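You operate a simulated robot arm through the tools that you are given. There is no shell and no other tool. Be economical: measure what you need, move in short steps, check, and stop when the job is done.

Carry out the task below with a simulated robot arm. There is one attempt and no reset: what you move stays moved.

Task
Take the small cream core on the lower shelf under the drier tunnel and put it away on the bench top beside the press. Take the small grey can and leave it on the front strip of the long shelf. Fetch the small orange can and stand it on the pink card. Put the yellow collar on the top of the mixing bench away on the low shelf of the core bench. Open the white door with the silver handle, take the crushed core and leave it on the shelf behind the white doors and shut the door again. Take the grey can marked "grease" from the top of the mixing bench and put it on the open shelf of the mixing bench. Take the grey brake pad and put it on the cream card. Fetch the core from the clear side of the core bench and stand it on top of the green roll there. Put the small purple core in the clear bag. Any order will do. Set down upright: small cream core, small grey can, small orange can, grey can, core, small purple core.

The check looks at the end state, three seconds after you hand in, the way a careful person would. Anything else that was tipped, shoved, dropped, spilled or broken makes it a failure.

Robot
A 6-joint arm with a fingered hand on a trunk, on a base that drives. Base frame: it is fixed to the floor where the robot stands at the start and does not move with it; the origin is under the middle of the robot, x ahead of it, y to its left, z up; the surface under the hand at the start is at about z = 820. Lengths are in mm, angles in rad, forces in N, time in s.
With the tool pointing down near the work surface it reaches from about 300 to 740 mm from the robot's upright axis, wherever it stands. Its first joint turns from -2.897 to 2.897 rad. Places, roughly: bench top beside the press (20x18 cm) [2000, 8220, 800]; clear bag (20x20x10 cm) [-1500, 6900, 800]; core [1500, 8500, 1000]; cream card (13x9x3 cm) [-1400, 8700, 800]; crushed core (11x9x20 cm) [-1800, 200, 900]; front strip of the long shelf (164x19 cm) [500, 420, 820]; green roll (11x12x10 cm) [1700, 8100, 800]; grey brake pad [-1250, 9250, 750]; grey can [-1750, 500, 750]; low shelf of the core bench [1600, 7700, 400]; open shelf of the mixing bench [-1700, 200, 500]; pink card (13x9x3 cm) [-1800, -400, 800]; shelf behind the white doors (80x22 cm) [-1800, 1760, 560]; small cream core (5x5x6 cm) [500, 0, 400]; small grey can (8x8x13 cm) [-1600, -400, 900]; small orange can (8x8x13 cm) [-1600, -200, 900]; small purple core (5x5x6 cm) [1900, 8200, 800]; white door with the silver handle [-1600, 1500, 500]; yellow collar (11x11x3 cm) [-1800, -200, 800]. Payload 4 kg.
The tool frame sits at the grasp point between the pads (the TCP): z along the fingers, y along the line on which they close. The tips reach 26 mm beyond it. Largest opening 148 mm; the body of the gripper starts 73 mm behind the TCP. The gripper is a hand of 3 fingers: y runs from the thumb to the fingers, the wrist lies at [0, 0, -239] in the tool frame, and closing takes about 1.5 s.
Orientation is that of the tool frame in the base frame, as a unit quaternion [x, y, z, w]. With the fingers straight down and closing along the base's y, the tool's x points along the base's -x, its y along +y and its z along -z.

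Tools
- The arm moves only by the tool move_arm. Its argument "increments" is a list of rows, each an object (a shift or turn left out is 0, a gripper value left out holds the last) with "travel": the shift along the base's x, y, z in units of 25 mm (1.0 is 25 mm), a list of three; "rotation": the turn, a rotation vector about the base's x, y, z in units of 4 degrees (1.0 is 4 degrees), a list of three; "grip": the opening in per cent of the stroke, from 0 (shut) to 100 (fully open). In form: [{"travel": [dx, dy, dz], "rotation": [ax, ay, az], "grip": grip}, ...]. A call has 1 to 8 rows; each row shifts and turns the commanded pose from where the row before left it. A call with a number of a shift or a turn outside -1 to 1 is refused whole. A row lasts 0.2 s, in which the tool goes at most 50 mm and 0.15 rad; a call with a longer step from one row to the next is refused whole, and so is a gripper value outside its range. A pose out of reach is approached as far as the arm can. The call stops where the force on the tool passes 40 N (or 10 N more than at its start, if that is more) or the arm is blocked; 0.2 s more then pass. The fingers move at their own pace (about 153 mm/s each) and stop on an object; they squeeze with about 32 N. The grip force told is the motor's: it shows also when the fingers shut on nothing. Time passes only in rows, and 0.2 s behind the last, so rows that do not move let the fingers close. It gives the time, the measured TCP pose, the force on the tool (base axes), the opening and the grip force at its end, in the units of the frame above (readings bear some noise), with the torque about the TCP (base axes, N m) and any sound that the robot's microphone picked up.
- Cameras (640 x 400 px; columns grow to the right, rows downward): "scene" is now at [17.9, 133.8, 1443.1]; the picture's right is [-0.34, -0.94, 0.00], its down [-0.67, 0.24, -0.70] and it looks along [0.66, -0.24, -0.71] (base axes); focal length 296 px, centre (320, 200). "wrist" rides on the gripper at [68, -39, -90] in the tool frame; the picture's right is [0.50, 0.87, 0.00], its down [-0.66, 0.38, -0.65] and it looks along [-0.57, 0.33, 0.76] (tool axes); focal length 222 px, centre (320, 200). There is no depth. A picture from a camera that has moved, and an enlarged one, comes with that camera's place and axes in the base frame and with its lens.
- grab_frame(camera): a new picture of that camera. The clock stands still meanwhile.
- raise_lower(by): slides the trunk up (or, below 0, down) by that many mm; the arm and the scene camera ride with it, the base frame stays. It gives what a move gives, with no picture.
- drive_base(legs): drives the robot by 1 to 6 legs, each [ahead, left, turn to the left] in mm, mm and rad, along the robot's own axes; the way and the turn of a leg run together, so that a leg with both is an arc; at most 1500 mm and 3.142 rad a leg. The arm and the cameras ride along, it lands a little off, and it stops where it bumps. It gives what a move gives.
- hand_shape(shape): the hand has 3 fingers and takes this shape, open, in about a second: jaw (thumb against the fingers, like two jaws); tri (thumb and two fingers); tip (a fingertip pinch); poke (one finger out to press); point (the index stretched); flat (the hand flat); cup (the hand cupped); fist (a fist). The gripper value then closes the fingers along that shape, each until it touches; the sizes above hold for jaw. It gives what a move gives, with no picture.
- pan_tilt(pan, tilt): turns the head with the scene camera to pan (to the left, within 2.705 rad either way) and tilt (down, from -0.506 to 1.204), counted from straight ahead of the robot. It gives what a move gives.
- zoom(camera, box): a new picture of the part [left, top, right, bottom] of that camera's present view, enlarged. The clock stands still meanwhile.
- hand_in(): hands the job in; it is judged then, once.

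Work in short steps. Places have to be worked out from the pictures, the camera data and where the tool is seen: move nearer, look again, correct. Check each grasp and each placing, and mend what went wrong. You have 525 turns and 308 pictures in all, those below and enlarged ones among them. Open the gripper and draw the arm clear of the work before you hand the job in, unless the task says otherwise; then end with one line.

The tools are called as name(argument=value, ...) on one line, values as JSON. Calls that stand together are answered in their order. move_arm: Moves the arm, as the interface text tells. Its arguments: {"type":"object","properties":{"increments":{"type":"array"}},"required":["increments"]} The other tools are called the same way: raise_lower (by) slides the trunk up or down; hand_shape (shape) gives the hand a shape; drive_base (legs) drives the base; pan_tilt (pan, tilt) turns the head that bears the scene camera; grab_frame (camera) takes a picture; zoom (camera, box) takes an enlarged picture of a part of a camera's view; hand_in () hands the job in.

At the start:

```text
clock: 0.0
eef_pos: [511.8, 0.9, 1115.8]
tool_rot: [0.001, 1.0, 0.0, -0.001]
contact_force: [0.2, -0.9, -0.2]
ft_torque: [0.0, 0.04, -0.03]
width: 147.9
gripper_force: 0.0
shape: jaw
trunk travel left (down, up): [-400.0, 190.0]
robot x, y, heading: [0.3, -0.3, -0.004]
head pan, tilt: [-0.351, 0.789]
```

scene: 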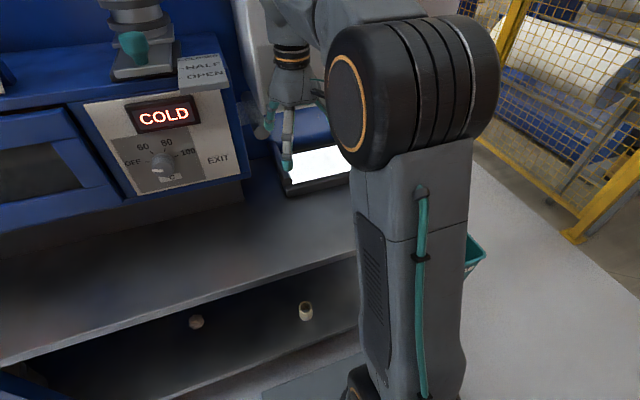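
wrist: 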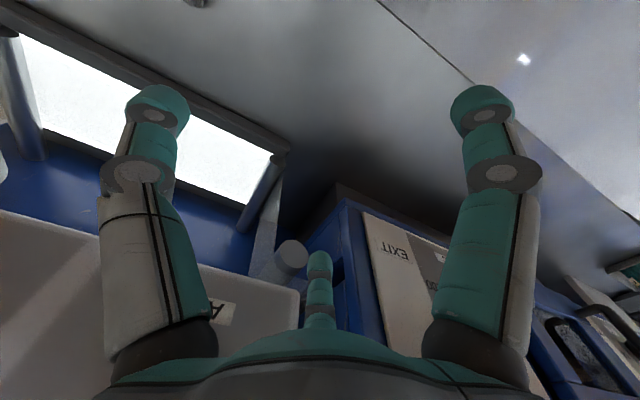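

I start by looking at the lower shelf more closely, and around the room.

zoom(camera="scene", box=[120, 240, 400, 400])

pan_tilt(pan=0.5, tilt=0.6)

grab_frame(camera="scene")

pan_tilt(pan=2.6, tilt=0.4)

grab_frame(camera="scene")

```text
2.29 times, centred on (260, 320) of scene
camera zoom: at [17.9, 133.8, 1443.1], right [-0.34, -0.94, 0.0], down [-0.67, 0.24, -0.7], along [0.66, -0.24, -0.71], focal length 677 px, centre (457, -74)
```

zoom: 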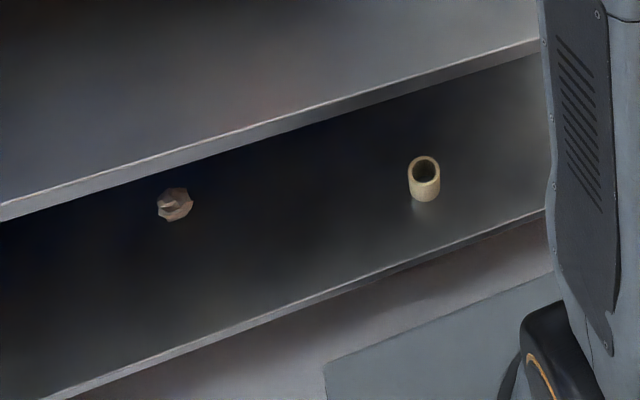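

```text
clock: 1.2
eef_pos: [511.8, 0.0, 1113.9]
tool_rot: [0.0, 1.0, 0.0, 0.0]
contact_force: [-0.4, -0.4, -0.4]
ft_torque: [-0.01, 0.04, 0.01]
width: 148.0
gripper_force: 0.1
shape: jaw
trunk travel left (down, up): [-400.0, 190.0]
robot x, y, heading: [-3.0, -3.6, -0.003]
head pan, tilt: [0.499, 0.6]
```

```text
304 pictures are left
camera scene: at [19.4, 204.0, 1459.1], right [0.48, -0.88, 0.0], down [-0.5, -0.27, -0.82], along [0.72, 0.39, -0.57], focal length 296 px, centre (320, 200)
```

scene: 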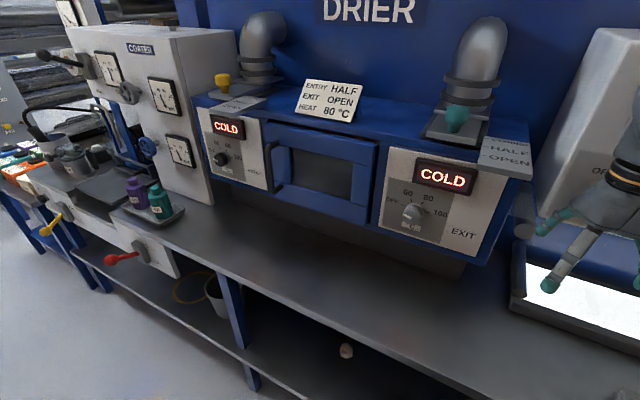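

```text
clock: 3.2
eef_pos: [512.4, -0.4, 1116.8]
tool_rot: [0.0, 1.0, 0.0, 0.0]
contact_force: [-0.5, -0.1, 0.2]
ft_torque: [-0.04, -0.01, 0.03]
width: 147.7
gripper_force: 0.1
shape: jaw
trunk travel left (down, up): [-400.0, 190.0]
robot x, y, heading: [-0.3, -3.7, -0.004]
head pan, tilt: [2.601, 0.4]
```

```text
303 pictures are left
camera scene: at [-137.7, 209.5, 1477.3], right [0.52, 0.86, 0.0], down [0.33, -0.2, -0.92], along [-0.79, 0.47, -0.39], focal length 296 px, centre (320, 200)
```

scene: 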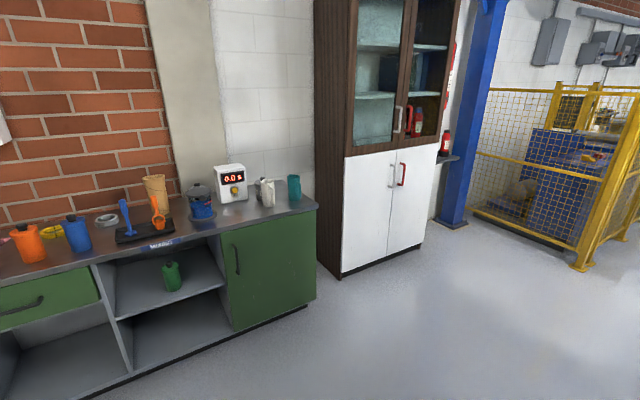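

I look in the remaining directions to learn the routes.

pan_tilt(pan=1.6, tilt=0.2)

grab_frame(camera="scene")

pan_tilt(pan=-2.6, tilt=0.4)

grab_frame(camera="scene")

pan_tilt(pan=-1.5, tilt=0.4)

grab_frame(camera="scene")

```text
clock: 4.4
eef_pos: [511.9, 1.2, 1116.0]
tool_rot: [0.001, 1.0, 0.0, 0.0]
contact_force: [0.0, -0.2, -0.4]
ft_torque: [0.01, 0.02, 0.0]
width: 147.8
gripper_force: 0.1
shape: jaw
trunk travel left (down, up): [-400.0, 190.0]
robot x, y, heading: [0.6, 0.2, -0.001]
head pan, tilt: [1.6, 0.201]
```

```text
302 pictures are left
camera scene: at [-61.1, 254.9, 1495.9], right [1.0, 0.03, 0.0], down [0.01, -0.2, -0.98], along [-0.03, 0.98, -0.2], focal length 296 px, centre (320, 200)
```

scene: 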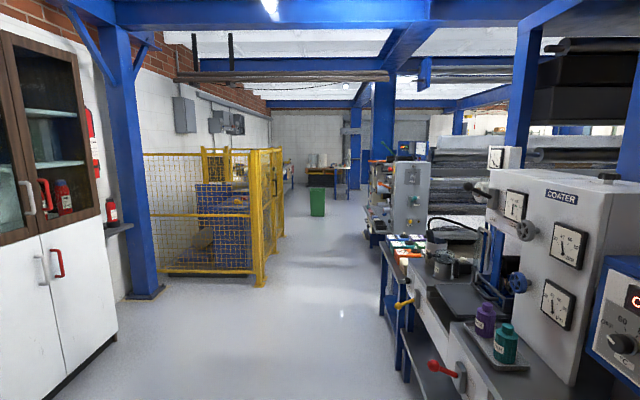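

```text
clock: 7.8
eef_pos: [512.1, 0.7, 1115.4]
tool_rot: [0.0, 1.0, 0.0, 0.001]
contact_force: [0.6, 0.3, -0.8]
ft_torque: [-0.01, -0.01, 0.01]
width: 147.8
gripper_force: 0.1
shape: jaw
trunk travel left (down, up): [-400.0, 190.0]
robot x, y, heading: [0.6, 1.0, -0.004]
head pan, tilt: [-2.601, 0.4]
```

```text
301 pictures are left
camera scene: at [-137.7, 114.0, 1477.3], right [-0.52, 0.86, 0.0], down [0.33, 0.2, -0.92], along [-0.79, -0.47, -0.39], focal length 296 px, centre (320, 200)
```

scene: 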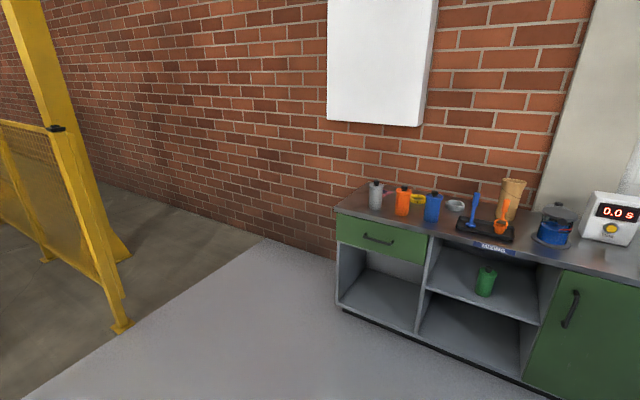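

```text
clock: 9.2
eef_pos: [513.0, 0.7, 1115.5]
tool_rot: [0.001, 1.0, 0.0, 0.0]
contact_force: [0.1, 0.2, -0.7]
ft_torque: [0.0, 0.0, 0.0]
width: 147.8
gripper_force: 0.0
shape: jaw
trunk travel left (down, up): [-400.0, 190.0]
robot x, y, heading: [0.7, 0.5, 0.004]
head pan, tilt: [-1.499, 0.4]
```

```text
300 pictures are left
camera scene: at [-51.7, 69.3, 1477.3], right [-1.0, -0.07, 0.0], down [-0.03, 0.39, -0.92], along [0.07, -0.92, -0.39], focal length 296 px, centre (320, 200)
```

scene: 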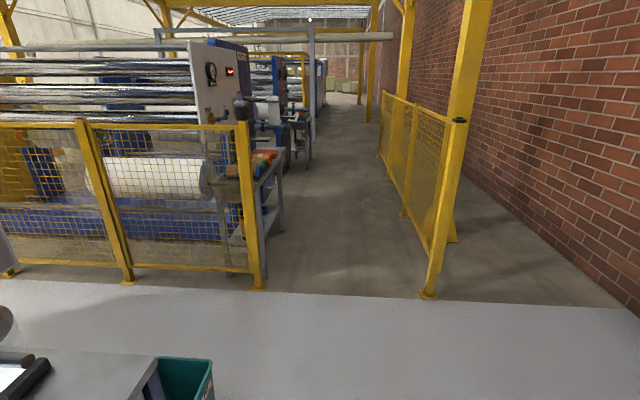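

The mixing bench is behind (front edge about x=-1470). I back off, turn round and go near its left part.

drive_base(legs=[[-450, 0, 0], [0, 0, -3.14], [350, 300, 0]])

pan_tilt(pan=0.4, tilt=0.7)

grab_frame(camera="scene")

pan_tilt(pan=-0.7, tilt=0.7)

grab_frame(camera="scene")

```text
clock: 21.7
eef_pos: [-1322.3, -236.3, 1114.4]
tool_rot: [0.999, -0.036, 0.0, 0.0]
contact_force: [0.7, 0.4, 0.6]
ft_torque: [0.02, -0.02, 0.02]
width: 147.8
gripper_force: 0.1
shape: jaw
trunk travel left (down, up): [-400.0, 190.0]
robot x, y, heading: [-808.6, -269.8, 3.074]
head pan, tilt: [-1.499, 0.4]
```

```text
clock: 23.6
eef_pos: [-1321.5, -236.4, 1114.4]
tool_rot: [0.999, -0.036, 0.0, 0.0]
contact_force: [-0.1, -0.1, -0.3]
ft_torque: [-0.03, 0.01, -0.01]
width: 148.0
gripper_force: 0.1
shape: jaw
trunk travel left (down, up): [-400.0, 190.0]
robot x, y, heading: [-808.3, -274.5, 3.069]
head pan, tilt: [0.4, 0.7]
```

```text
299 pictures are left
camera scene: at [-841.4, -465.7, 1450.5], right [-0.32, 0.95, 0.0], down [0.61, 0.21, -0.77], along [-0.72, -0.25, -0.64], focal length 296 px, centre (320, 200)
```

scene: 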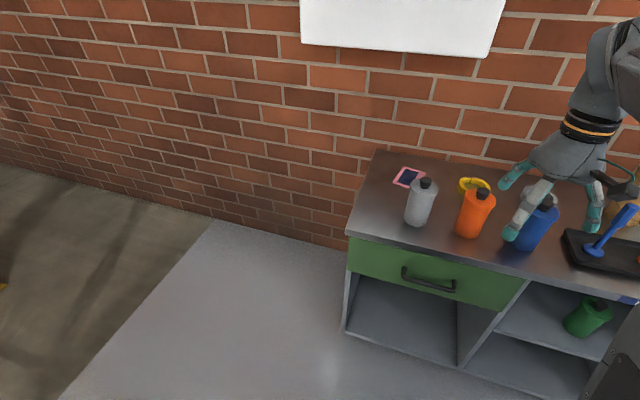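

```text
clock: 24.9
eef_pos: [-1321.3, -237.5, 1115.0]
tool_rot: [0.999, -0.036, 0.0, 0.0]
contact_force: [0.5, 0.7, 0.3]
ft_torque: [0.0, -0.04, 0.03]
width: 147.8
gripper_force: 0.1
shape: jaw
trunk travel left (down, up): [-400.0, 190.0]
robot x, y, heading: [-813.3, -274.5, 3.065]
head pan, tilt: [-0.7, 0.7]
```

```text
298 pictures are left
camera scene: at [-821.8, -379.1, 1450.5], right [0.7, 0.72, 0.0], down [0.46, -0.45, -0.76], along [-0.55, 0.53, -0.64], focal length 296 px, centre (320, 200)
```

scene: 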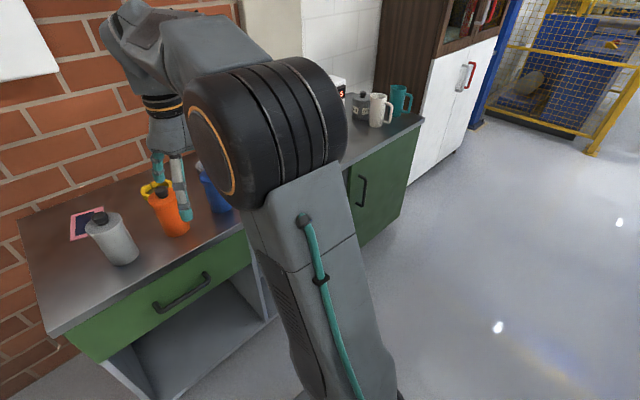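

I zoom on the bench's left end for detail.

pan_tilt(pan=0.4, tilt=0.7)

zoom(camera="scene", box=[340, 130, 640, 318])

grab_frame(camera="wrist")

```text
clock: 26.2
eef_pos: [-1322.1, -235.2, 1115.1]
tool_rot: [0.999, -0.036, 0.0, 0.0]
contact_force: [0.1, -0.3, 0.6]
ft_torque: [0.0, -0.01, 0.0]
width: 147.8
gripper_force: 0.0
shape: jaw
trunk travel left (down, up): [-400.0, 190.0]
robot x, y, heading: [-808.8, -275.5, 3.072]
head pan, tilt: [0.4, 0.7]
```

```text
2.13 times, centred on (490, 224) of scene
camera zoom: at [-841.4, -465.6, 1450.5], right [-0.32, 0.95, 0.0], down [0.61, 0.21, -0.76], along [-0.72, -0.25, -0.64], focal length 630 px, centre (-42, 149)
```

zoom: 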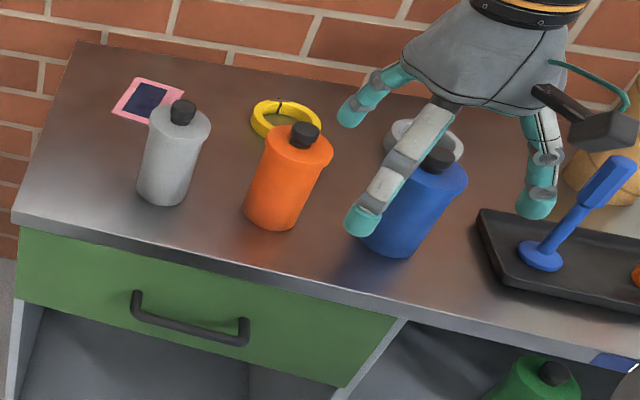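

```text
296 pictures are left
camera wrist: at [-1251.3, -203.3, 1204.9], right [0.44, -0.9, 0.0], down [-0.68, -0.33, 0.65], along [-0.59, -0.29, -0.76], focal length 222 px, centre (320, 200)
```

wrist: 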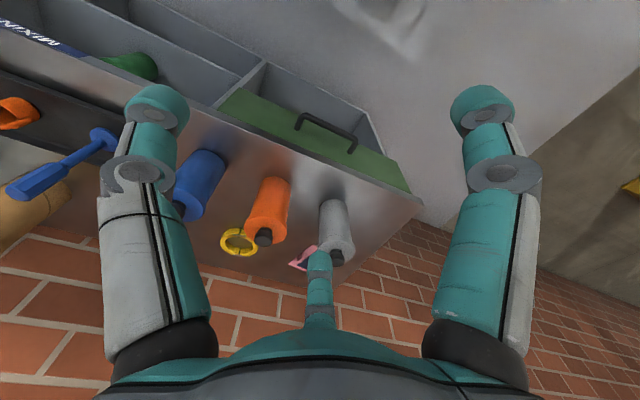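

The silver bottle (grey can), orange bottle, pink card and yellow collar are clear. I drive closer in front of the grey can.

drive_base(legs=[[250, 90, 0.07]])

grab_frame(camera="wrist")

grab_frame(camera="scene")

```text
clock: 28.1
eef_pos: [-1572.9, -354.2, 1115.1]
tool_rot: [1.0, 0.001, 0.0, 0.0]
contact_force: [-0.3, -0.2, 0.5]
ft_torque: [0.01, -0.02, -0.01]
width: 147.8
gripper_force: 0.1
shape: jaw
trunk travel left (down, up): [-400.0, 190.0]
robot x, y, heading: [-1060.2, -356.4, -3.139]
head pan, tilt: [0.4, 0.7]
```

```text
295 pictures are left
camera wrist: at [-1505.1, -316.3, 1204.9], right [0.5, -0.87, 0.0], down [-0.65, -0.38, 0.65], along [-0.57, -0.33, -0.76], focal length 222 px, centre (320, 200)
```

wrist: 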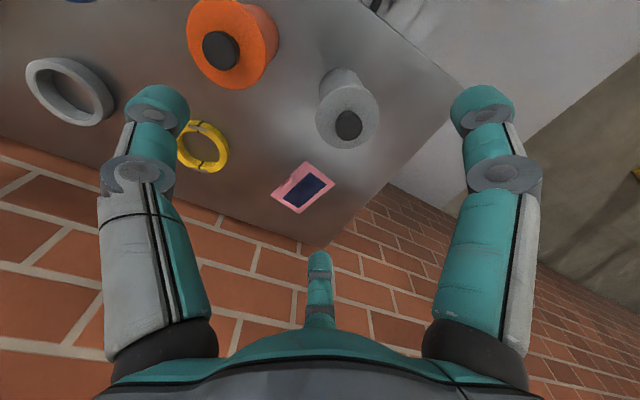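

```text
294 pictures are left
camera scene: at [-1076.9, -548.0, 1450.5], right [-0.39, 0.92, 0.0], down [0.59, 0.25, -0.76], along [-0.7, -0.3, -0.64], focal length 296 px, centre (320, 200)
```

scene: 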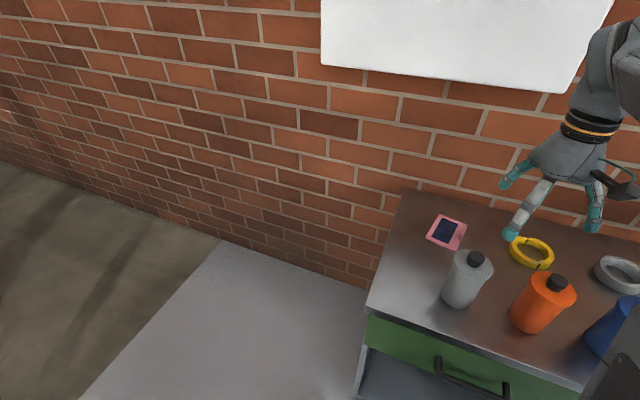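

Both views agree: grey can axis at about (-1581,-400), cap top z≈945; orange (-1582,-248). I align above the grey can and descend part-way.

move_arm(increments=[{"travel": [-0.16, -0.92, 0], "grip": 100}, {"travel": [-0.16, -0.92, -0.5]}, {"travel": [0, 0, -1]}, {"travel": [0, 0, -1]}, {"travel": [0, 0, -1]}, {"travel": [0, 0, -1]}])

grab_frame(camera="wrist")

zoom(camera="scene", box=[380, 100, 640, 262])

```text
clock: 29.5
eef_pos: [-1578.9, -402.0, 1002.3]
tool_rot: [1.0, 0.001, 0.0, 0.0]
contact_force: [-0.2, 0.1, 0.2]
ft_torque: [-0.02, -0.01, -0.02]
width: 147.9
gripper_force: 0.0
shape: jaw
trunk travel left (down, up): [-400.0, 190.0]
robot x, y, heading: [-1058.8, -355.6, -3.141]
head pan, tilt: [0.4, 0.7]
```

```text
293 pictures are left
camera wrist: at [-1511.6, -362.7, 1092.0], right [0.5, -0.87, 0.0], down [-0.65, -0.38, 0.65], along [-0.57, -0.33, -0.76], focal length 222 px, centre (320, 200)
```

wrist: 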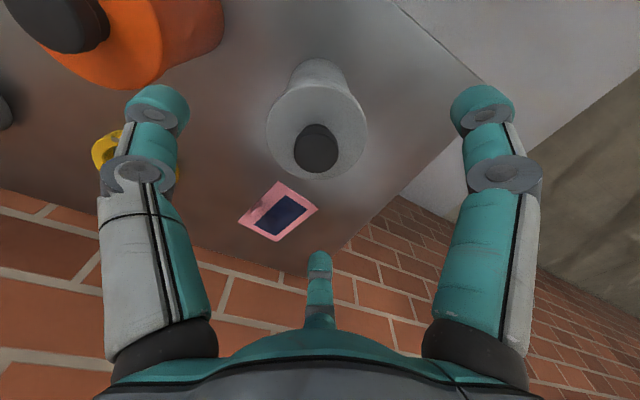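

```text
2.46 times, centred on (510, 181) of scene
camera zoom: at [-1076.9, -548.1, 1450.5], right [-0.39, 0.92, 0.0], down [0.59, 0.25, -0.76], along [-0.7, -0.3, -0.64], focal length 729 px, centre (-148, 247)
```

zoom: 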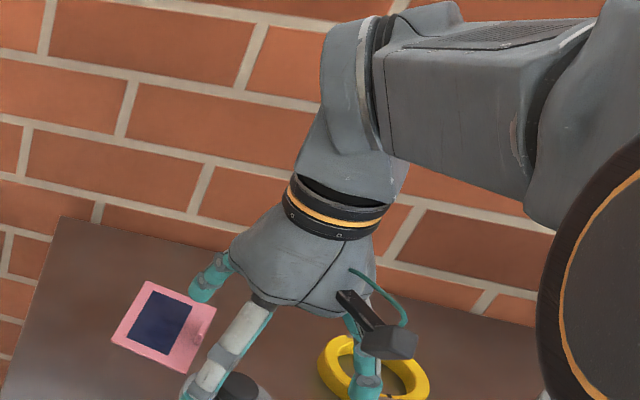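

Centred over the can. Descend to z≈882 and close.

move_arm(increments=[{"travel": [0, 0.05, -1]}, {"travel": [0, 0, -1]}, {"travel": [0, 0, -1]}, {"travel": [0, 0, -1]}, {"travel": [0, 0, -0.8]}, {}])

grab_frame(camera="wrist")

```text
clock: 30.9
eef_pos: [-1579.3, -397.3, 881.9]
tool_rot: [1.0, 0.001, 0.0, 0.0]
contact_force: [-0.5, 0.9, 0.0]
ft_torque: [0.01, -0.01, 0.01]
width: 148.2
gripper_force: 0.0
shape: jaw
trunk travel left (down, up): [-400.0, 190.0]
robot x, y, heading: [-1063.0, -353.0, -3.143]
head pan, tilt: [0.4, 0.7]
```

```text
291 pictures are left
camera wrist: at [-1512.5, -359.1, 972.2], right [0.5, -0.87, 0.0], down [-0.65, -0.38, 0.65], along [-0.57, -0.33, -0.76], focal length 222 px, centre (320, 200)
```

wrist: 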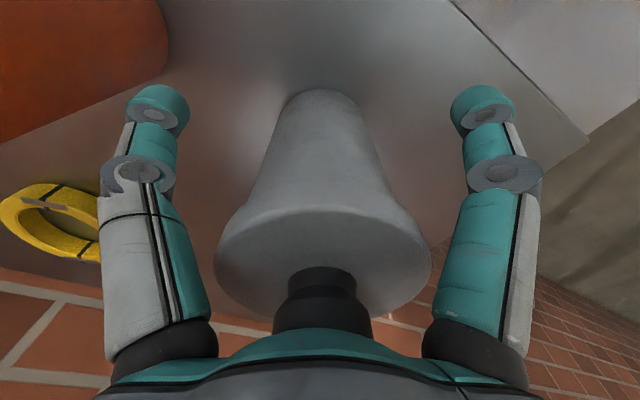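

The can is between the three fingers; closing.

move_arm(increments=[{"grip": 0}, {}, {}, {}, {}, {}, {}, {}])

move_arm(increments=[{"travel": [0, 0, 0.5]}, {"travel": [0, 0, 0.5]}, {}])

grab_frame(camera="wrist")

```text
clock: 32.7
eef_pos: [-1579.7, -398.0, 882.7]
tool_rot: [1.0, 0.002, 0.0, 0.0]
contact_force: [-0.2, -0.2, 0.1]
ft_torque: [0.03, 0.01, -0.02]
width: 62.5
gripper_force: 31.6
shape: jaw
trunk travel left (down, up): [-400.0, 190.0]
robot x, y, heading: [-1061.5, -352.7, -3.139]
head pan, tilt: [0.4, 0.7]
```

```text
clock: 33.5
eef_pos: [-1582.4, -396.4, 908.2]
tool_rot: [1.0, 0.001, 0.0, -0.001]
contact_force: [0.1, -0.4, -4.6]
ft_torque: [-0.01, -0.02, 0.01]
width: 62.5
gripper_force: 32.0
shape: jaw
trunk travel left (down, up): [-400.0, 190.0]
robot x, y, heading: [-1061.0, -351.2, -3.142]
head pan, tilt: [0.4, 0.7]
```

```text
290 pictures are left
camera wrist: at [-1514.2, -358.8, 998.1], right [0.5, -0.87, 0.0], down [-0.65, -0.38, 0.65], along [-0.57, -0.33, -0.76], focal length 222 px, centre (320, 200)
```

wrist: 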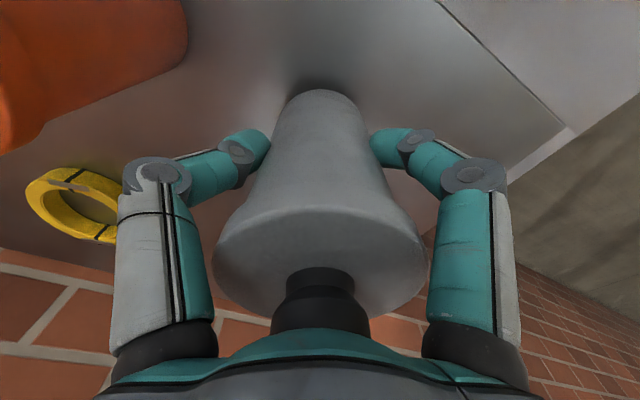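

Held (can mass ≈0.5 kg). Lift, back away, turn and go to the long shelf.

move_arm(increments=[{"travel": [0, 0, 1]}, {"travel": [0, 0, 1]}, {"travel": [0, 0, 1]}, {"travel": [0, 0, 1]}, {"travel": [0, 0, 1]}, {"travel": [0, 0, 1]}, {"travel": [0, 0, 1]}, {"travel": [0, 0, 1]}])

drive_base(legs=[[-400, 0, 0], [0, 0, 3.14], [400, 650, 0]])

pan_tilt(pan=0.4, tilt=0.75)

grab_frame(camera="scene")

```text
clock: 35.3
eef_pos: [-1581.4, -399.0, 1107.0]
tool_rot: [1.0, 0.0, 0.0, 0.0]
contact_force: [0.8, -0.3, -4.5]
ft_torque: [0.0, -0.02, 0.0]
width: 62.3
gripper_force: 31.5
shape: jaw
trunk travel left (down, up): [-400.0, 190.0]
robot x, y, heading: [-1056.7, -350.3, -3.135]
head pan, tilt: [0.4, 0.7]
```

```text
clock: 48.7
eef_pos: [295.8, 282.6, 1106.4]
tool_rot: [0.03, 1.0, 0.001, 0.0]
contact_force: [0.2, -0.2, -4.8]
ft_torque: [-0.02, 0.01, 0.0]
width: 61.7
gripper_force: 31.7
shape: jaw
trunk travel left (down, up): [-400.0, 190.0]
robot x, y, heading: [-232.9, 272.0, -0.066]
head pan, tilt: [0.4, 0.7]
```

```text
clock: 49.3
eef_pos: [295.0, 284.1, 1105.9]
tool_rot: [0.031, 1.0, 0.0, 0.0]
contact_force: [-0.3, -0.2, -4.6]
ft_torque: [0.02, -0.02, 0.0]
width: 61.7
gripper_force: 31.9
shape: jaw
trunk travel left (down, up): [-400.0, 190.0]
robot x, y, heading: [-227.5, 269.4, -0.062]
head pan, tilt: [0.4, 0.75]
```

```text
289 pictures are left
camera scene: at [-197.1, 464.1, 1446.2], right [0.33, -0.94, 0.0], down [-0.64, -0.23, -0.73], along [0.69, 0.24, -0.68], focal length 296 px, centre (320, 200)
```

scene: 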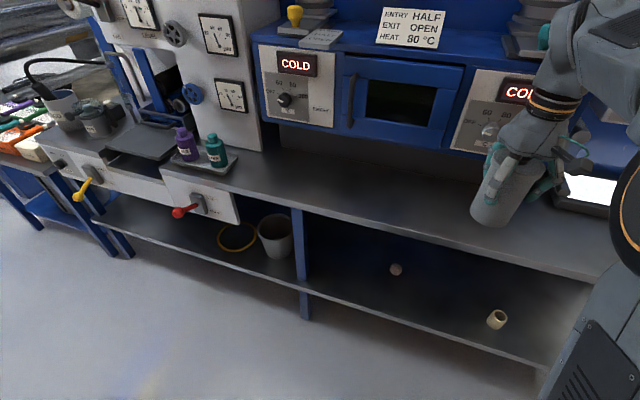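

Shelf front is clear at y≈280. Drive forward so the can comes over the front strip.

drive_base(legs=[[190, 0, 0.06]])

grab_frame(camera="scene")

```text
clock: 50.9
eef_pos: [487.8, 310.5, 1105.6]
tool_rot: [0.0, 1.0, 0.001, 0.0]
contact_force: [-0.5, 0.0, -4.3]
ft_torque: [0.02, 0.03, -0.01]
width: 61.6
gripper_force: 31.6
shape: jaw
trunk travel left (down, up): [-400.0, 190.0]
robot x, y, heading: [-35.0, 266.1, 0.004]
head pan, tilt: [0.4, 0.75]
```

```text
288 pictures are left
camera scene: at [-15.7, 459.7, 1446.2], right [0.39, -0.92, 0.0], down [-0.63, -0.27, -0.73], along [0.67, 0.29, -0.68], focal length 296 px, centre (320, 200)
```

scene: 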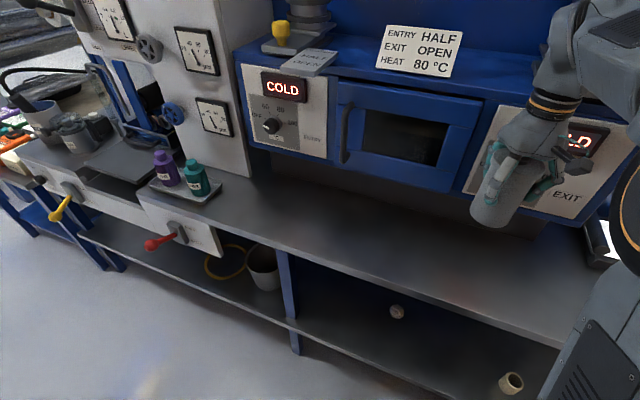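

x≈488 is mid-strip. Descend towards the shelf.

move_arm(increments=[{"travel": [0, 0, -1]}, {"travel": [0, 0, -1]}, {"travel": [0, 0, -1]}, {"travel": [0, 0, -1]}, {"travel": [0, 0, -1]}, {"travel": [0, 0, -1]}, {"travel": [0, 0, -1]}])

grab_frame(camera="scene")

```text
clock: 52.5
eef_pos: [487.7, 311.5, 928.7]
tool_rot: [-0.001, 1.0, 0.0, 0.0]
contact_force: [0.2, -0.7, -5.1]
ft_torque: [0.02, -0.04, -0.01]
width: 61.6
gripper_force: 32.4
shape: jaw
trunk travel left (down, up): [-400.0, 190.0]
robot x, y, heading: [-35.5, 265.2, -0.002]
head pan, tilt: [0.4, 0.75]
```

```text
287 pictures are left
camera scene: at [-15.8, 459.8, 1446.2], right [0.39, -0.92, 0.0], down [-0.63, -0.27, -0.73], along [0.67, 0.29, -0.68], focal length 296 px, centre (320, 200)
```

scene: 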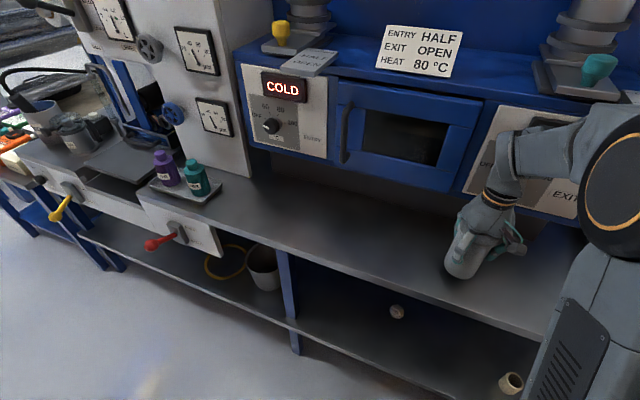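

Can nearly at the shelf; small downward steps, watching force.

move_arm(increments=[{"travel": [0, 0, -0.3]}, {"travel": [0, 0, -0.2]}, {"travel": [0, 0, -0.2]}, {"travel": [0, 0, -0.1]}])

move_arm(increments=[{"travel": [0, 0, -0.1]}, {"travel": [0, 0, -0.1]}])

```text
clock: 53.5
eef_pos: [487.2, 308.5, 911.4]
tool_rot: [0.0, 1.0, 0.0, 0.0]
contact_force: [-0.5, 0.1, -4.2]
ft_torque: [-0.02, 0.02, 0.01]
width: 61.8
gripper_force: 32.1
shape: jaw
trunk travel left (down, up): [-400.0, 190.0]
robot x, y, heading: [-34.2, 265.5, 0.0]
head pan, tilt: [0.4, 0.75]
```

```text
clock: 54.1
eef_pos: [488.0, 309.3, 905.0]
tool_rot: [-0.001, 1.0, 0.0, 0.0]
contact_force: [1.0, 0.6, -5.4]
ft_torque: [0.0, -0.02, 0.01]
width: 61.6
gripper_force: 31.8
shape: jaw
trunk travel left (down, up): [-400.0, 190.0]
robot x, y, heading: [-33.7, 265.4, -0.001]
head pan, tilt: [0.4, 0.75]
```

Not yet in contact; continue in 2 mm steps.

move_arm(increments=[{"travel": [0, 0, -0.08]}, {"travel": [0, 0, -0.08]}])

move_arm(increments=[{"travel": [0, 0, -0.08]}, {"travel": [0, 0, -0.08]}])

move_arm(increments=[{"travel": [0, 0, -0.08]}, {"travel": [0, 0, -0.08]}])

```text
clock: 54.7
eef_pos: [486.9, 311.4, 903.9]
tool_rot: [0.0, 1.0, 0.0, 0.0]
contact_force: [0.2, -0.2, -4.7]
ft_torque: [-0.02, 0.0, -0.01]
width: 61.8
gripper_force: 32.5
shape: jaw
trunk travel left (down, up): [-400.0, 190.0]
robot x, y, heading: [-30.6, 268.2, 0.001]
head pan, tilt: [0.4, 0.75]
```

```text
clock: 55.3
eef_pos: [486.2, 310.6, 900.7]
tool_rot: [0.0, 1.0, -0.001, 0.002]
contact_force: [2.3, -1.7, 19.7]
ft_torque: [-0.18, -0.09, 0.01]
width: 62.0
gripper_force: 31.8
shape: jaw
trunk travel left (down, up): [-400.0, 190.0]
robot x, y, heading: [-32.7, 266.5, 0.002]
head pan, tilt: [0.4, 0.75]
```

```text
clock: 55.8
eef_pos: [485.7, 310.4, 899.7]
tool_rot: [0.0, 1.0, 0.001, 0.005]
contact_force: [-5.6, -0.8, 22.2]
ft_torque: [-0.24, 0.15, -0.09]
width: 62.5
gripper_force: 31.6
shape: jaw
trunk travel left (down, up): [-400.0, 190.0]
robot x, y, heading: [-35.6, 268.6, 0.003]
head pan, tilt: [0.4, 0.75]
stopped in row 2: the force on the tool passed its limit at 43 N (the readings are from after the stop); the commanded pose is now the measured one
```

Standing on the shelf. Raise 1 mm and release.

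move_arm(increments=[{"travel": [0, 0, 0.06]}, {"grip": 100}, {}, {}, {}, {}])

move_arm(increments=[{"travel": [0, 0, 0.5]}, {"travel": [0, 0, 1]}, {"travel": [0, 0, 1]}, {"travel": [0, 0, 1]}, {"travel": [0, 0, 1]}, {"travel": [0, 0, 1]}, {"travel": [0, 0, 1]}, {"travel": [0, 0, 1]}])

zoom(camera="scene", box=[320, 100, 640, 300])

```text
clock: 57.2
eef_pos: [487.3, 311.1, 899.7]
tool_rot: [-0.001, 1.0, 0.0, 0.003]
contact_force: [0.4, 0.3, 0.6]
ft_torque: [0.01, -0.01, -0.01]
width: 147.7
gripper_force: 0.0
shape: jaw
trunk travel left (down, up): [-400.0, 190.0]
robot x, y, heading: [-34.5, 268.4, -0.0]
head pan, tilt: [0.4, 0.75]
```

```text
clock: 59.0
eef_pos: [488.1, 312.1, 1089.6]
tool_rot: [-0.001, 1.0, 0.0, 0.003]
contact_force: [-0.5, -0.7, -0.1]
ft_torque: [-0.02, 0.0, -0.02]
width: 148.0
gripper_force: 0.1
shape: jaw
trunk travel left (down, up): [-400.0, 190.0]
robot x, y, heading: [-37.9, 266.9, -0.002]
head pan, tilt: [0.4, 0.75]
```

```text
2.00 times, centred on (480, 200) of scene
camera zoom: at [-16.0, 459.7, 1446.2], right [0.39, -0.92, 0.0], down [-0.63, -0.27, -0.73], along [0.67, 0.29, -0.68], focal length 592 px, centre (0, 200)
```

zoom: 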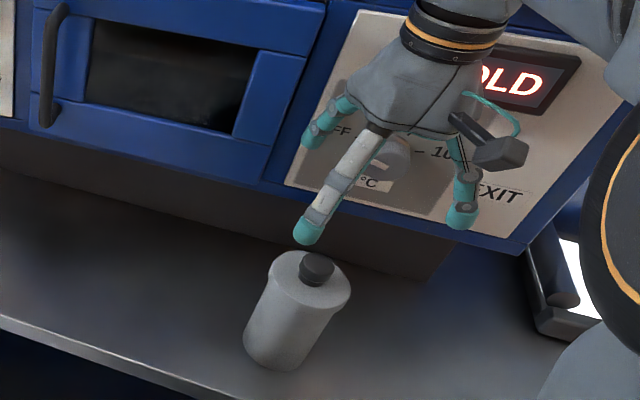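

Grey can stands on the strip. Now back to the mixing bench for the orange can.

drive_base(legs=[[-450, 0, 0], [0, 0, -3.14], [350, 600, 0]])

```text
clock: 72.7
eef_pos: [-1389.9, -372.4, 1087.8]
tool_rot: [1.0, -0.011, -0.004, 0.0]
contact_force: [0.0, 1.3, -0.7]
ft_torque: [-0.02, 0.0, 0.02]
width: 147.9
gripper_force: 0.1
shape: jaw
trunk travel left (down, up): [-400.0, 190.0]
robot x, y, heading: [-869.8, -340.7, 3.12]
head pan, tilt: [0.4, 0.75]
```

Close in so both orange can and card are within reach.

drive_base(legs=[[205, 0, 0.02]])

grab_frame(camera="wrist")

grab_frame(camera="scene")

```text
clock: 74.3
eef_pos: [-1594.0, -381.0, 1088.7]
tool_rot: [1.0, -0.001, -0.002, 0.0]
contact_force: [0.6, 0.5, -0.2]
ft_torque: [0.04, 0.01, 0.0]
width: 147.7
gripper_force: 0.0
shape: jaw
trunk travel left (down, up): [-400.0, 190.0]
robot x, y, heading: [-1071.3, -336.3, 3.137]
head pan, tilt: [0.4, 0.75]
```

```text
285 pictures are left
camera wrist: at [-1525.0, -342.4, 1178.1], right [0.5, -0.87, 0.0], down [-0.65, -0.38, 0.66], along [-0.57, -0.33, -0.75], focal length 222 px, centre (320, 200)
```

wrist: 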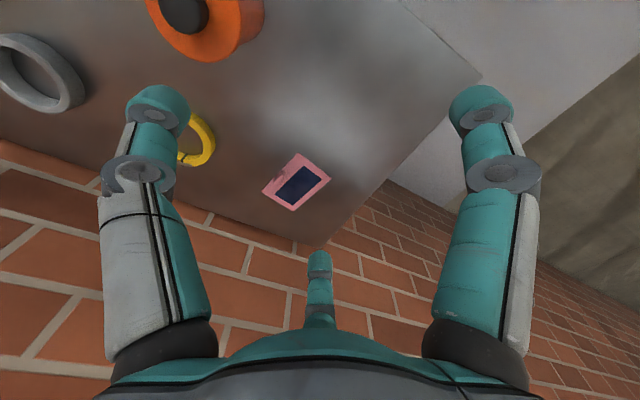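

```text
284 pictures are left
camera scene: at [-1086.8, -530.1, 1446.2], right [-0.39, 0.92, 0.0], down [0.63, 0.26, -0.73], along [-0.67, -0.28, -0.68], focal length 296 px, centre (320, 200)
```

scene: 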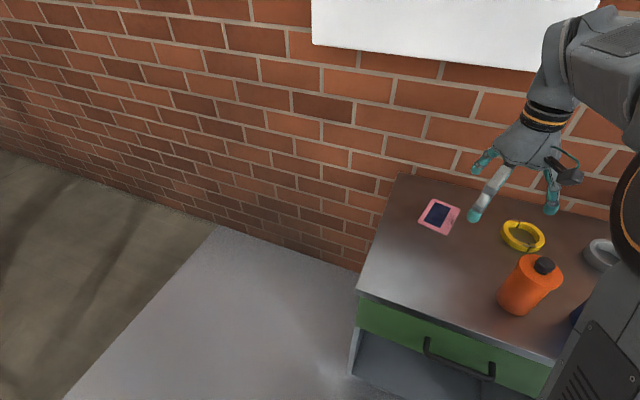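

Orange axis ≈(-1586,-245), card centre ≈(-1789,-439). Move over the orange can.

move_arm(increments=[{"travel": [0.1, 0.9, 0]}, {"travel": [0.1, 0.9, 0]}, {"travel": [0.1, 0.9, 0]}, {"travel": [0, 0.9, 0]}, {"travel": [0, 0.9, -0.5]}, {"travel": [0, 0.9, -1]}, {"travel": [0, 0, -1]}, {"travel": [0, 0, -1]}])

grab_frame(camera="wrist")

```text
clock: 76.1
eef_pos: [-1585.4, -244.7, 1001.2]
tool_rot: [1.0, -0.002, -0.003, 0.0]
contact_force: [0.1, 0.7, 1.5]
ft_torque: [0.01, 0.01, 0.01]
width: 147.8
gripper_force: 0.1
shape: jaw
trunk travel left (down, up): [-400.0, 190.0]
robot x, y, heading: [-1074.8, -337.6, 3.137]
head pan, tilt: [0.4, 0.75]
```

```text
283 pictures are left
camera wrist: at [-1516.7, -206.8, 1090.6], right [0.5, -0.87, 0.0], down [-0.65, -0.38, 0.66], along [-0.57, -0.33, -0.75], focal length 222 px, centre (320, 200)
```

wrist: 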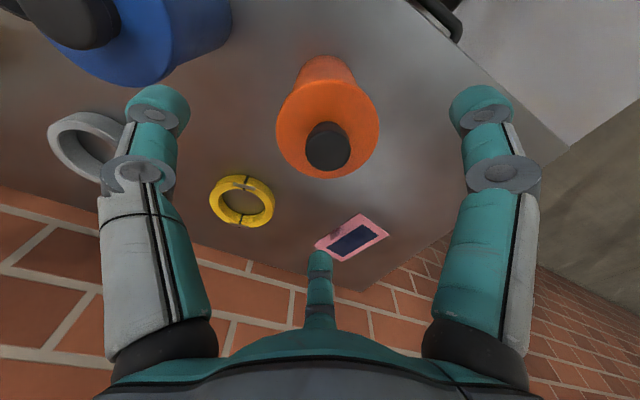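

Nearly centred; correct by (+4,-7) mm, descend to z≈882 and close.

move_arm(increments=[{"travel": [0.15, -0.3, -1]}, {"travel": [0, 0, -1]}, {"travel": [0, 0, -1]}, {"travel": [0, 0, -1]}, {"travel": [0, 0, -0.75]}, {}])

move_arm(increments=[{"grip": 0}, {}, {}, {}, {}, {}, {}, {}])

move_arm(increments=[{"travel": [0, 0, 0.5]}, {"travel": [0, 0, 0.5]}, {}])

grab_frame(camera="wrist")

```text
clock: 77.5
eef_pos: [-1581.8, -252.5, 881.2]
tool_rot: [1.0, -0.002, -0.003, 0.0]
contact_force: [-0.1, -0.2, 0.2]
ft_torque: [0.02, 0.0, 0.03]
width: 147.9
gripper_force: 0.0
shape: jaw
trunk travel left (down, up): [-400.0, 190.0]
robot x, y, heading: [-1074.6, -337.3, 3.137]
head pan, tilt: [0.4, 0.75]
```

```text
clock: 79.3
eef_pos: [-1582.7, -253.5, 882.2]
tool_rot: [1.0, 0.0, -0.002, 0.0]
contact_force: [0.3, 1.1, 0.4]
ft_torque: [0.02, 0.03, -0.02]
width: 64.4
gripper_force: 31.8
shape: jaw
trunk travel left (down, up): [-400.0, 190.0]
robot x, y, heading: [-1072.3, -333.1, 3.133]
head pan, tilt: [0.4, 0.75]
```

```text
clock: 80.1
eef_pos: [-1583.1, -252.7, 904.8]
tool_rot: [1.0, -0.001, -0.003, 0.0]
contact_force: [1.0, -0.8, -4.9]
ft_torque: [-0.05, 0.03, -0.02]
width: 64.2
gripper_force: 32.4
shape: jaw
trunk travel left (down, up): [-400.0, 190.0]
robot x, y, heading: [-1071.4, -337.7, 3.139]
head pan, tilt: [0.4, 0.75]
```

```text
282 pictures are left
camera wrist: at [-1514.8, -214.1, 994.5], right [0.5, -0.87, 0.0], down [-0.65, -0.38, 0.66], along [-0.57, -0.33, -0.75], focal length 222 px, centre (320, 200)
```

wrist: 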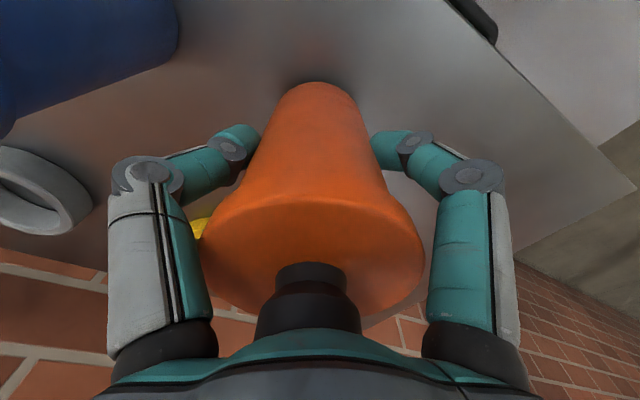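

Held. Lift and carry over the card.

move_arm(increments=[{"travel": [0, 0, 1]}, {"travel": [0, 0, 1]}, {"travel": [-0.6, -0.6, 0.3]}, {"travel": [-0.9, -0.8, 0]}, {"travel": [-0.9, -0.8, 0]}, {"travel": [-0.9, -0.8, 0]}, {"travel": [-0.9, -0.8, 0]}, {"travel": [-0.9, -0.8, 0]}])

move_arm(increments=[{"travel": [-0.9, -0.8, 0]}, {"travel": [-0.9, -0.8, 0]}, {"travel": [-0.9, -0.8, 0]}, {"travel": [-0.45, -0.45, 0]}])

grab_frame(camera="scene")

grab_frame(camera="wrist")

```text
clock: 81.9
eef_pos: [-1710.8, -368.5, 963.9]
tool_rot: [1.0, -0.002, -0.003, 0.0]
contact_force: [-0.2, 0.2, -5.4]
ft_torque: [-0.01, 0.04, 0.0]
width: 64.3
gripper_force: 31.6
shape: jaw
trunk travel left (down, up): [-400.0, 190.0]
robot x, y, heading: [-1070.8, -337.7, 3.138]
head pan, tilt: [0.4, 0.75]
```

```text
clock: 82.9
eef_pos: [-1790.8, -440.2, 966.1]
tool_rot: [1.0, -0.003, -0.003, 0.001]
contact_force: [0.7, 0.6, -4.6]
ft_torque: [-0.01, 0.0, 0.01]
width: 64.1
gripper_force: 32.4
shape: jaw
trunk travel left (down, up): [-400.0, 190.0]
robot x, y, heading: [-1072.6, -336.7, 3.138]
head pan, tilt: [0.4, 0.75]
```

```text
281 pictures are left
camera scene: at [-1087.6, -530.3, 1446.2], right [-0.39, 0.92, 0.0], down [0.63, 0.26, -0.73], along [-0.67, -0.28, -0.68], focal length 296 px, centre (320, 200)
```

scene: 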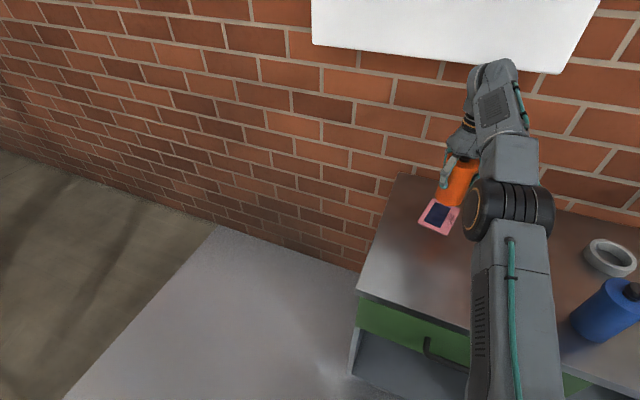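

```text
280 pictures are left
camera wrist: at [-1723.7, -401.2, 1055.2], right [0.5, -0.87, 0.0], down [-0.65, -0.38, 0.66], along [-0.57, -0.33, -0.75], focal length 222 px, centre (320, 200)
```

wrist: 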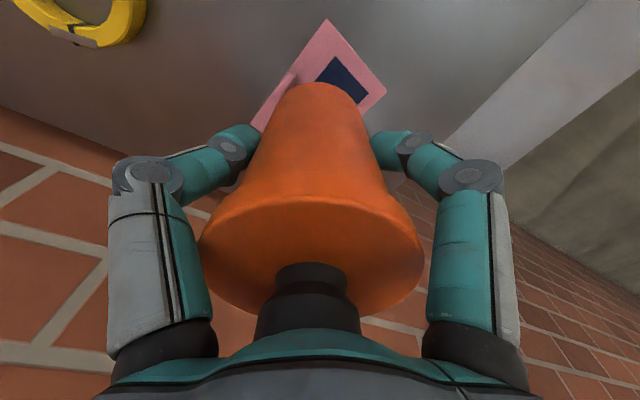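

Card corners give centre ≈(-1799,-435). Shift slightly and descend.

move_arm(increments=[{"travel": [-0.35, 0.2, -0.5]}, {"travel": [0, 0, -1]}, {"travel": [0, 0, -0.9]}, {"travel": [0, 0, -0.4]}, {}])

grab_frame(camera="wrist")

zoom(camera="scene", box=[370, 130, 530, 230])

```text
clock: 84.1
eef_pos: [-1797.6, -436.2, 898.3]
tool_rot: [1.0, 0.0, -0.007, 0.0]
contact_force: [-9.1, -2.6, 30.3]
ft_torque: [0.81, 0.06, 0.24]
width: 64.4
gripper_force: 31.6
shape: jaw
trunk travel left (down, up): [-400.0, 190.0]
robot x, y, heading: [-1075.5, -339.8, 3.138]
head pan, tilt: [0.4, 0.75]
```

```text
279 pictures are left
camera wrist: at [-1728.6, -397.3, 987.8], right [0.5, -0.87, -0.01], down [-0.65, -0.38, 0.66], along [-0.58, -0.33, -0.75], focal length 222 px, centre (320, 200)
```

wrist: 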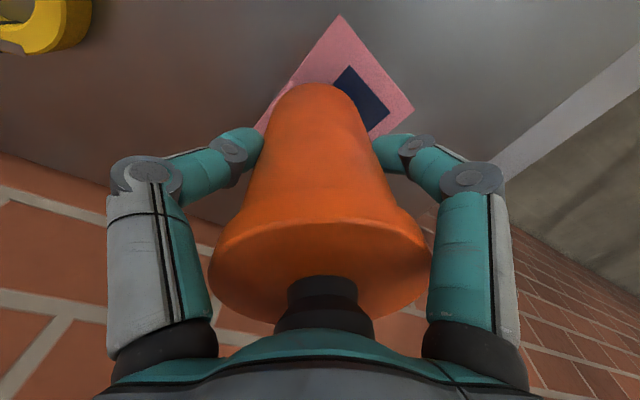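

```text
4.00 times, centred on (450, 180) of scene
camera zoom: at [-1085.1, -530.3, 1446.8], right [-0.39, 0.92, 0.0], down [0.63, 0.26, -0.73], along [-0.68, -0.28, -0.68], focal length 1184 px, centre (-200, 280)
```

zoom: 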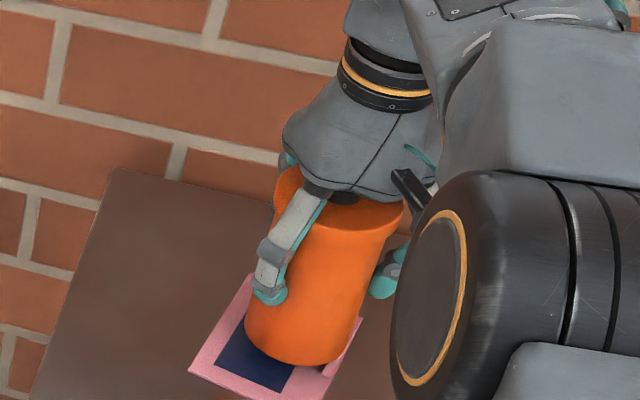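

Early contact, off-centre to +y: the card seems to have a raised tab on its +y edge. I lift and look at it closely.

move_arm(increments=[{"travel": [0, 0, 1]}, {"travel": [0, 0, 1]}, {"travel": [0, 1, 1]}, {"travel": [0, 1, 0]}, {"travel": [0, 1, 0]}, {"travel": [0.8, 1, 0]}, {"travel": [0.8, 0.5, 0]}, {"travel": [0.8, 0.5, 0]}])

zoom(camera="scene", box=[390, 170, 486, 230])

```text
clock: 85.9
eef_pos: [-1739.8, -309.3, 969.5]
tool_rot: [1.0, -0.002, -0.003, -0.001]
contact_force: [0.3, -0.6, -6.0]
ft_torque: [-0.01, 0.0, 0.0]
width: 64.1
gripper_force: 32.0
shape: jaw
trunk travel left (down, up): [-400.0, 190.0]
robot x, y, heading: [-1072.7, -333.6, 3.14]
head pan, tilt: [0.4, 0.75]
```

```text
6.67 times, centred on (438, 200) of scene
camera zoom: at [-1087.3, -530.3, 1446.2], right [-0.39, 0.92, 0.0], down [0.63, 0.26, -0.73], along [-0.67, -0.28, -0.68], focal length 1974 px, centre (-467, 200)
```

zoom: 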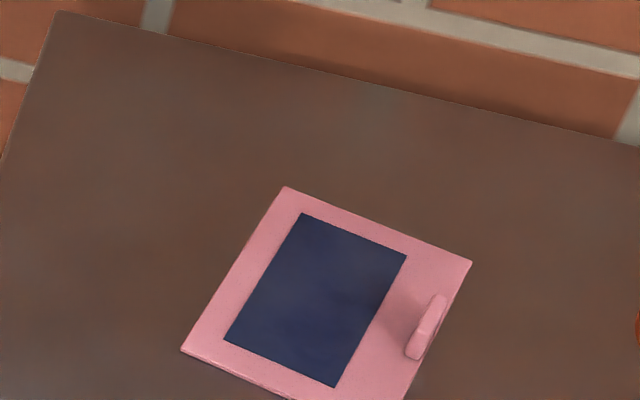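

The card has a small handle near its +y edge; the can must sit to −y of it. Target (-1800,-446). Moving back over.

move_arm(increments=[{"travel": [-0.4, -0.9, 0]}, {"travel": [-0.4, -0.9, 0]}, {"travel": [-0.4, -0.9, 0]}, {"travel": [-0.4, -0.9, 0]}, {"travel": [-0.4, -0.9, 0]}, {"travel": [-0.4, -0.98, 0]}, {"travel": [0, 0, -1]}, {"travel": [0, 0, -0.8]}])

grab_frame(camera="wrist")

zoom(camera="scene", box=[390, 170, 486, 230])

```text
clock: 87.7
eef_pos: [-1802.4, -448.7, 922.9]
tool_rot: [1.0, -0.001, -0.001, 0.0]
contact_force: [0.3, 0.0, -5.4]
ft_torque: [0.01, 0.0, -0.04]
width: 64.1
gripper_force: 32.4
shape: jaw
out of reach, approached as far as the arm can: row 6, 7, 8
trunk travel left (down, up): [-400.0, 190.0]
robot x, y, heading: [-1072.6, -339.2, 3.137]
head pan, tilt: [0.4, 0.75]
```

```text
276 pictures are left
camera wrist: at [-1734.0, -411.0, 1012.6], right [0.5, -0.87, 0.0], down [-0.65, -0.38, 0.66], along [-0.57, -0.33, -0.75], focal length 222 px, centre (320, 200)
```

wrist: 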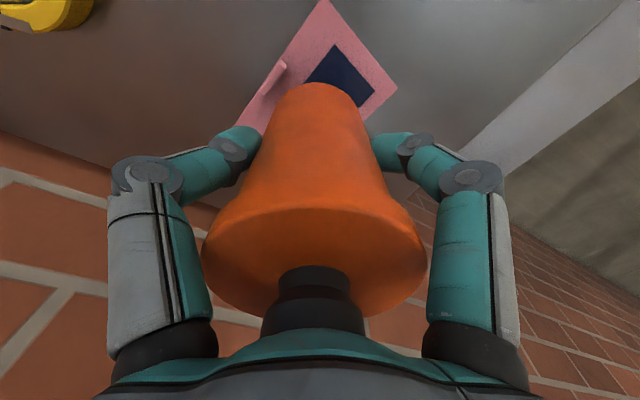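

```text
6.67 times, centred on (438, 200) of scene
camera zoom: at [-1087.4, -530.2, 1446.2], right [-0.39, 0.92, 0.0], down [0.63, 0.26, -0.73], along [-0.67, -0.28, -0.68], focal length 1974 px, centre (-467, 200)
```

zoom: 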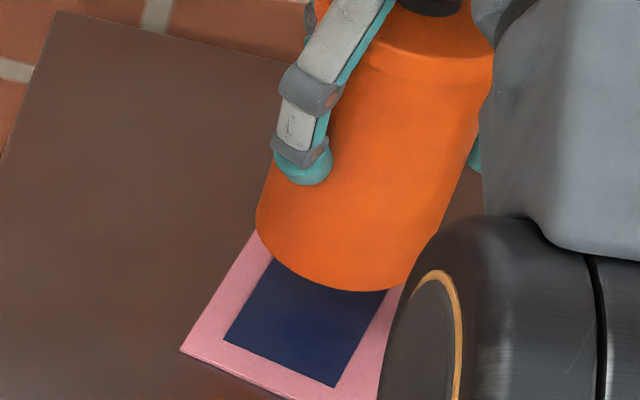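

Base of the can appears ~8 mm to +y of the TCP; handle inner face ≈ -404. Shift to TCP ≈(-1792,-457) and lower gently.

move_arm(increments=[{"travel": [0.4, -0.35, 0]}, {}, {"travel": [0, 0, -0.4]}, {"travel": [0, 0, -0.3]}])

zoom(camera="scene", box=[390, 170, 486, 230])

```text
clock: 88.7
eef_pos: [-1803.4, -461.3, 909.5]
tool_rot: [1.0, -0.001, -0.002, 0.0]
contact_force: [0.7, -0.5, -4.6]
ft_torque: [-0.01, -0.03, 0.02]
width: 64.1
gripper_force: 31.8
shape: jaw
out of reach, approached as far as the arm can: row 1, 4
trunk travel left (down, up): [-400.0, 190.0]
robot x, y, heading: [-1072.7, -334.2, 3.139]
head pan, tilt: [0.4, 0.75]
```

```text
6.67 times, centred on (438, 200) of scene
camera zoom: at [-1087.4, -530.2, 1446.2], right [-0.39, 0.92, 0.0], down [0.63, 0.26, -0.73], along [-0.67, -0.28, -0.68], focal length 1974 px, centre (-467, 200)
```

zoom: 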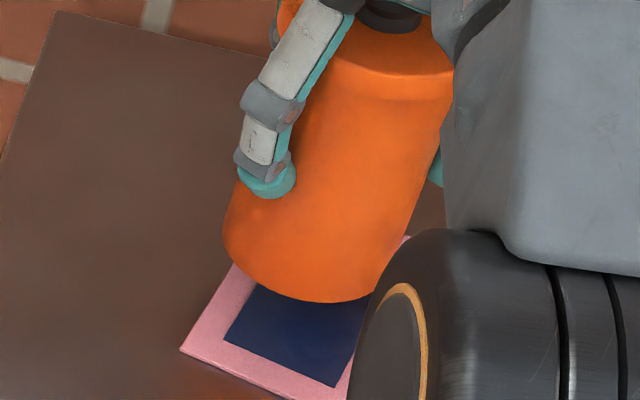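

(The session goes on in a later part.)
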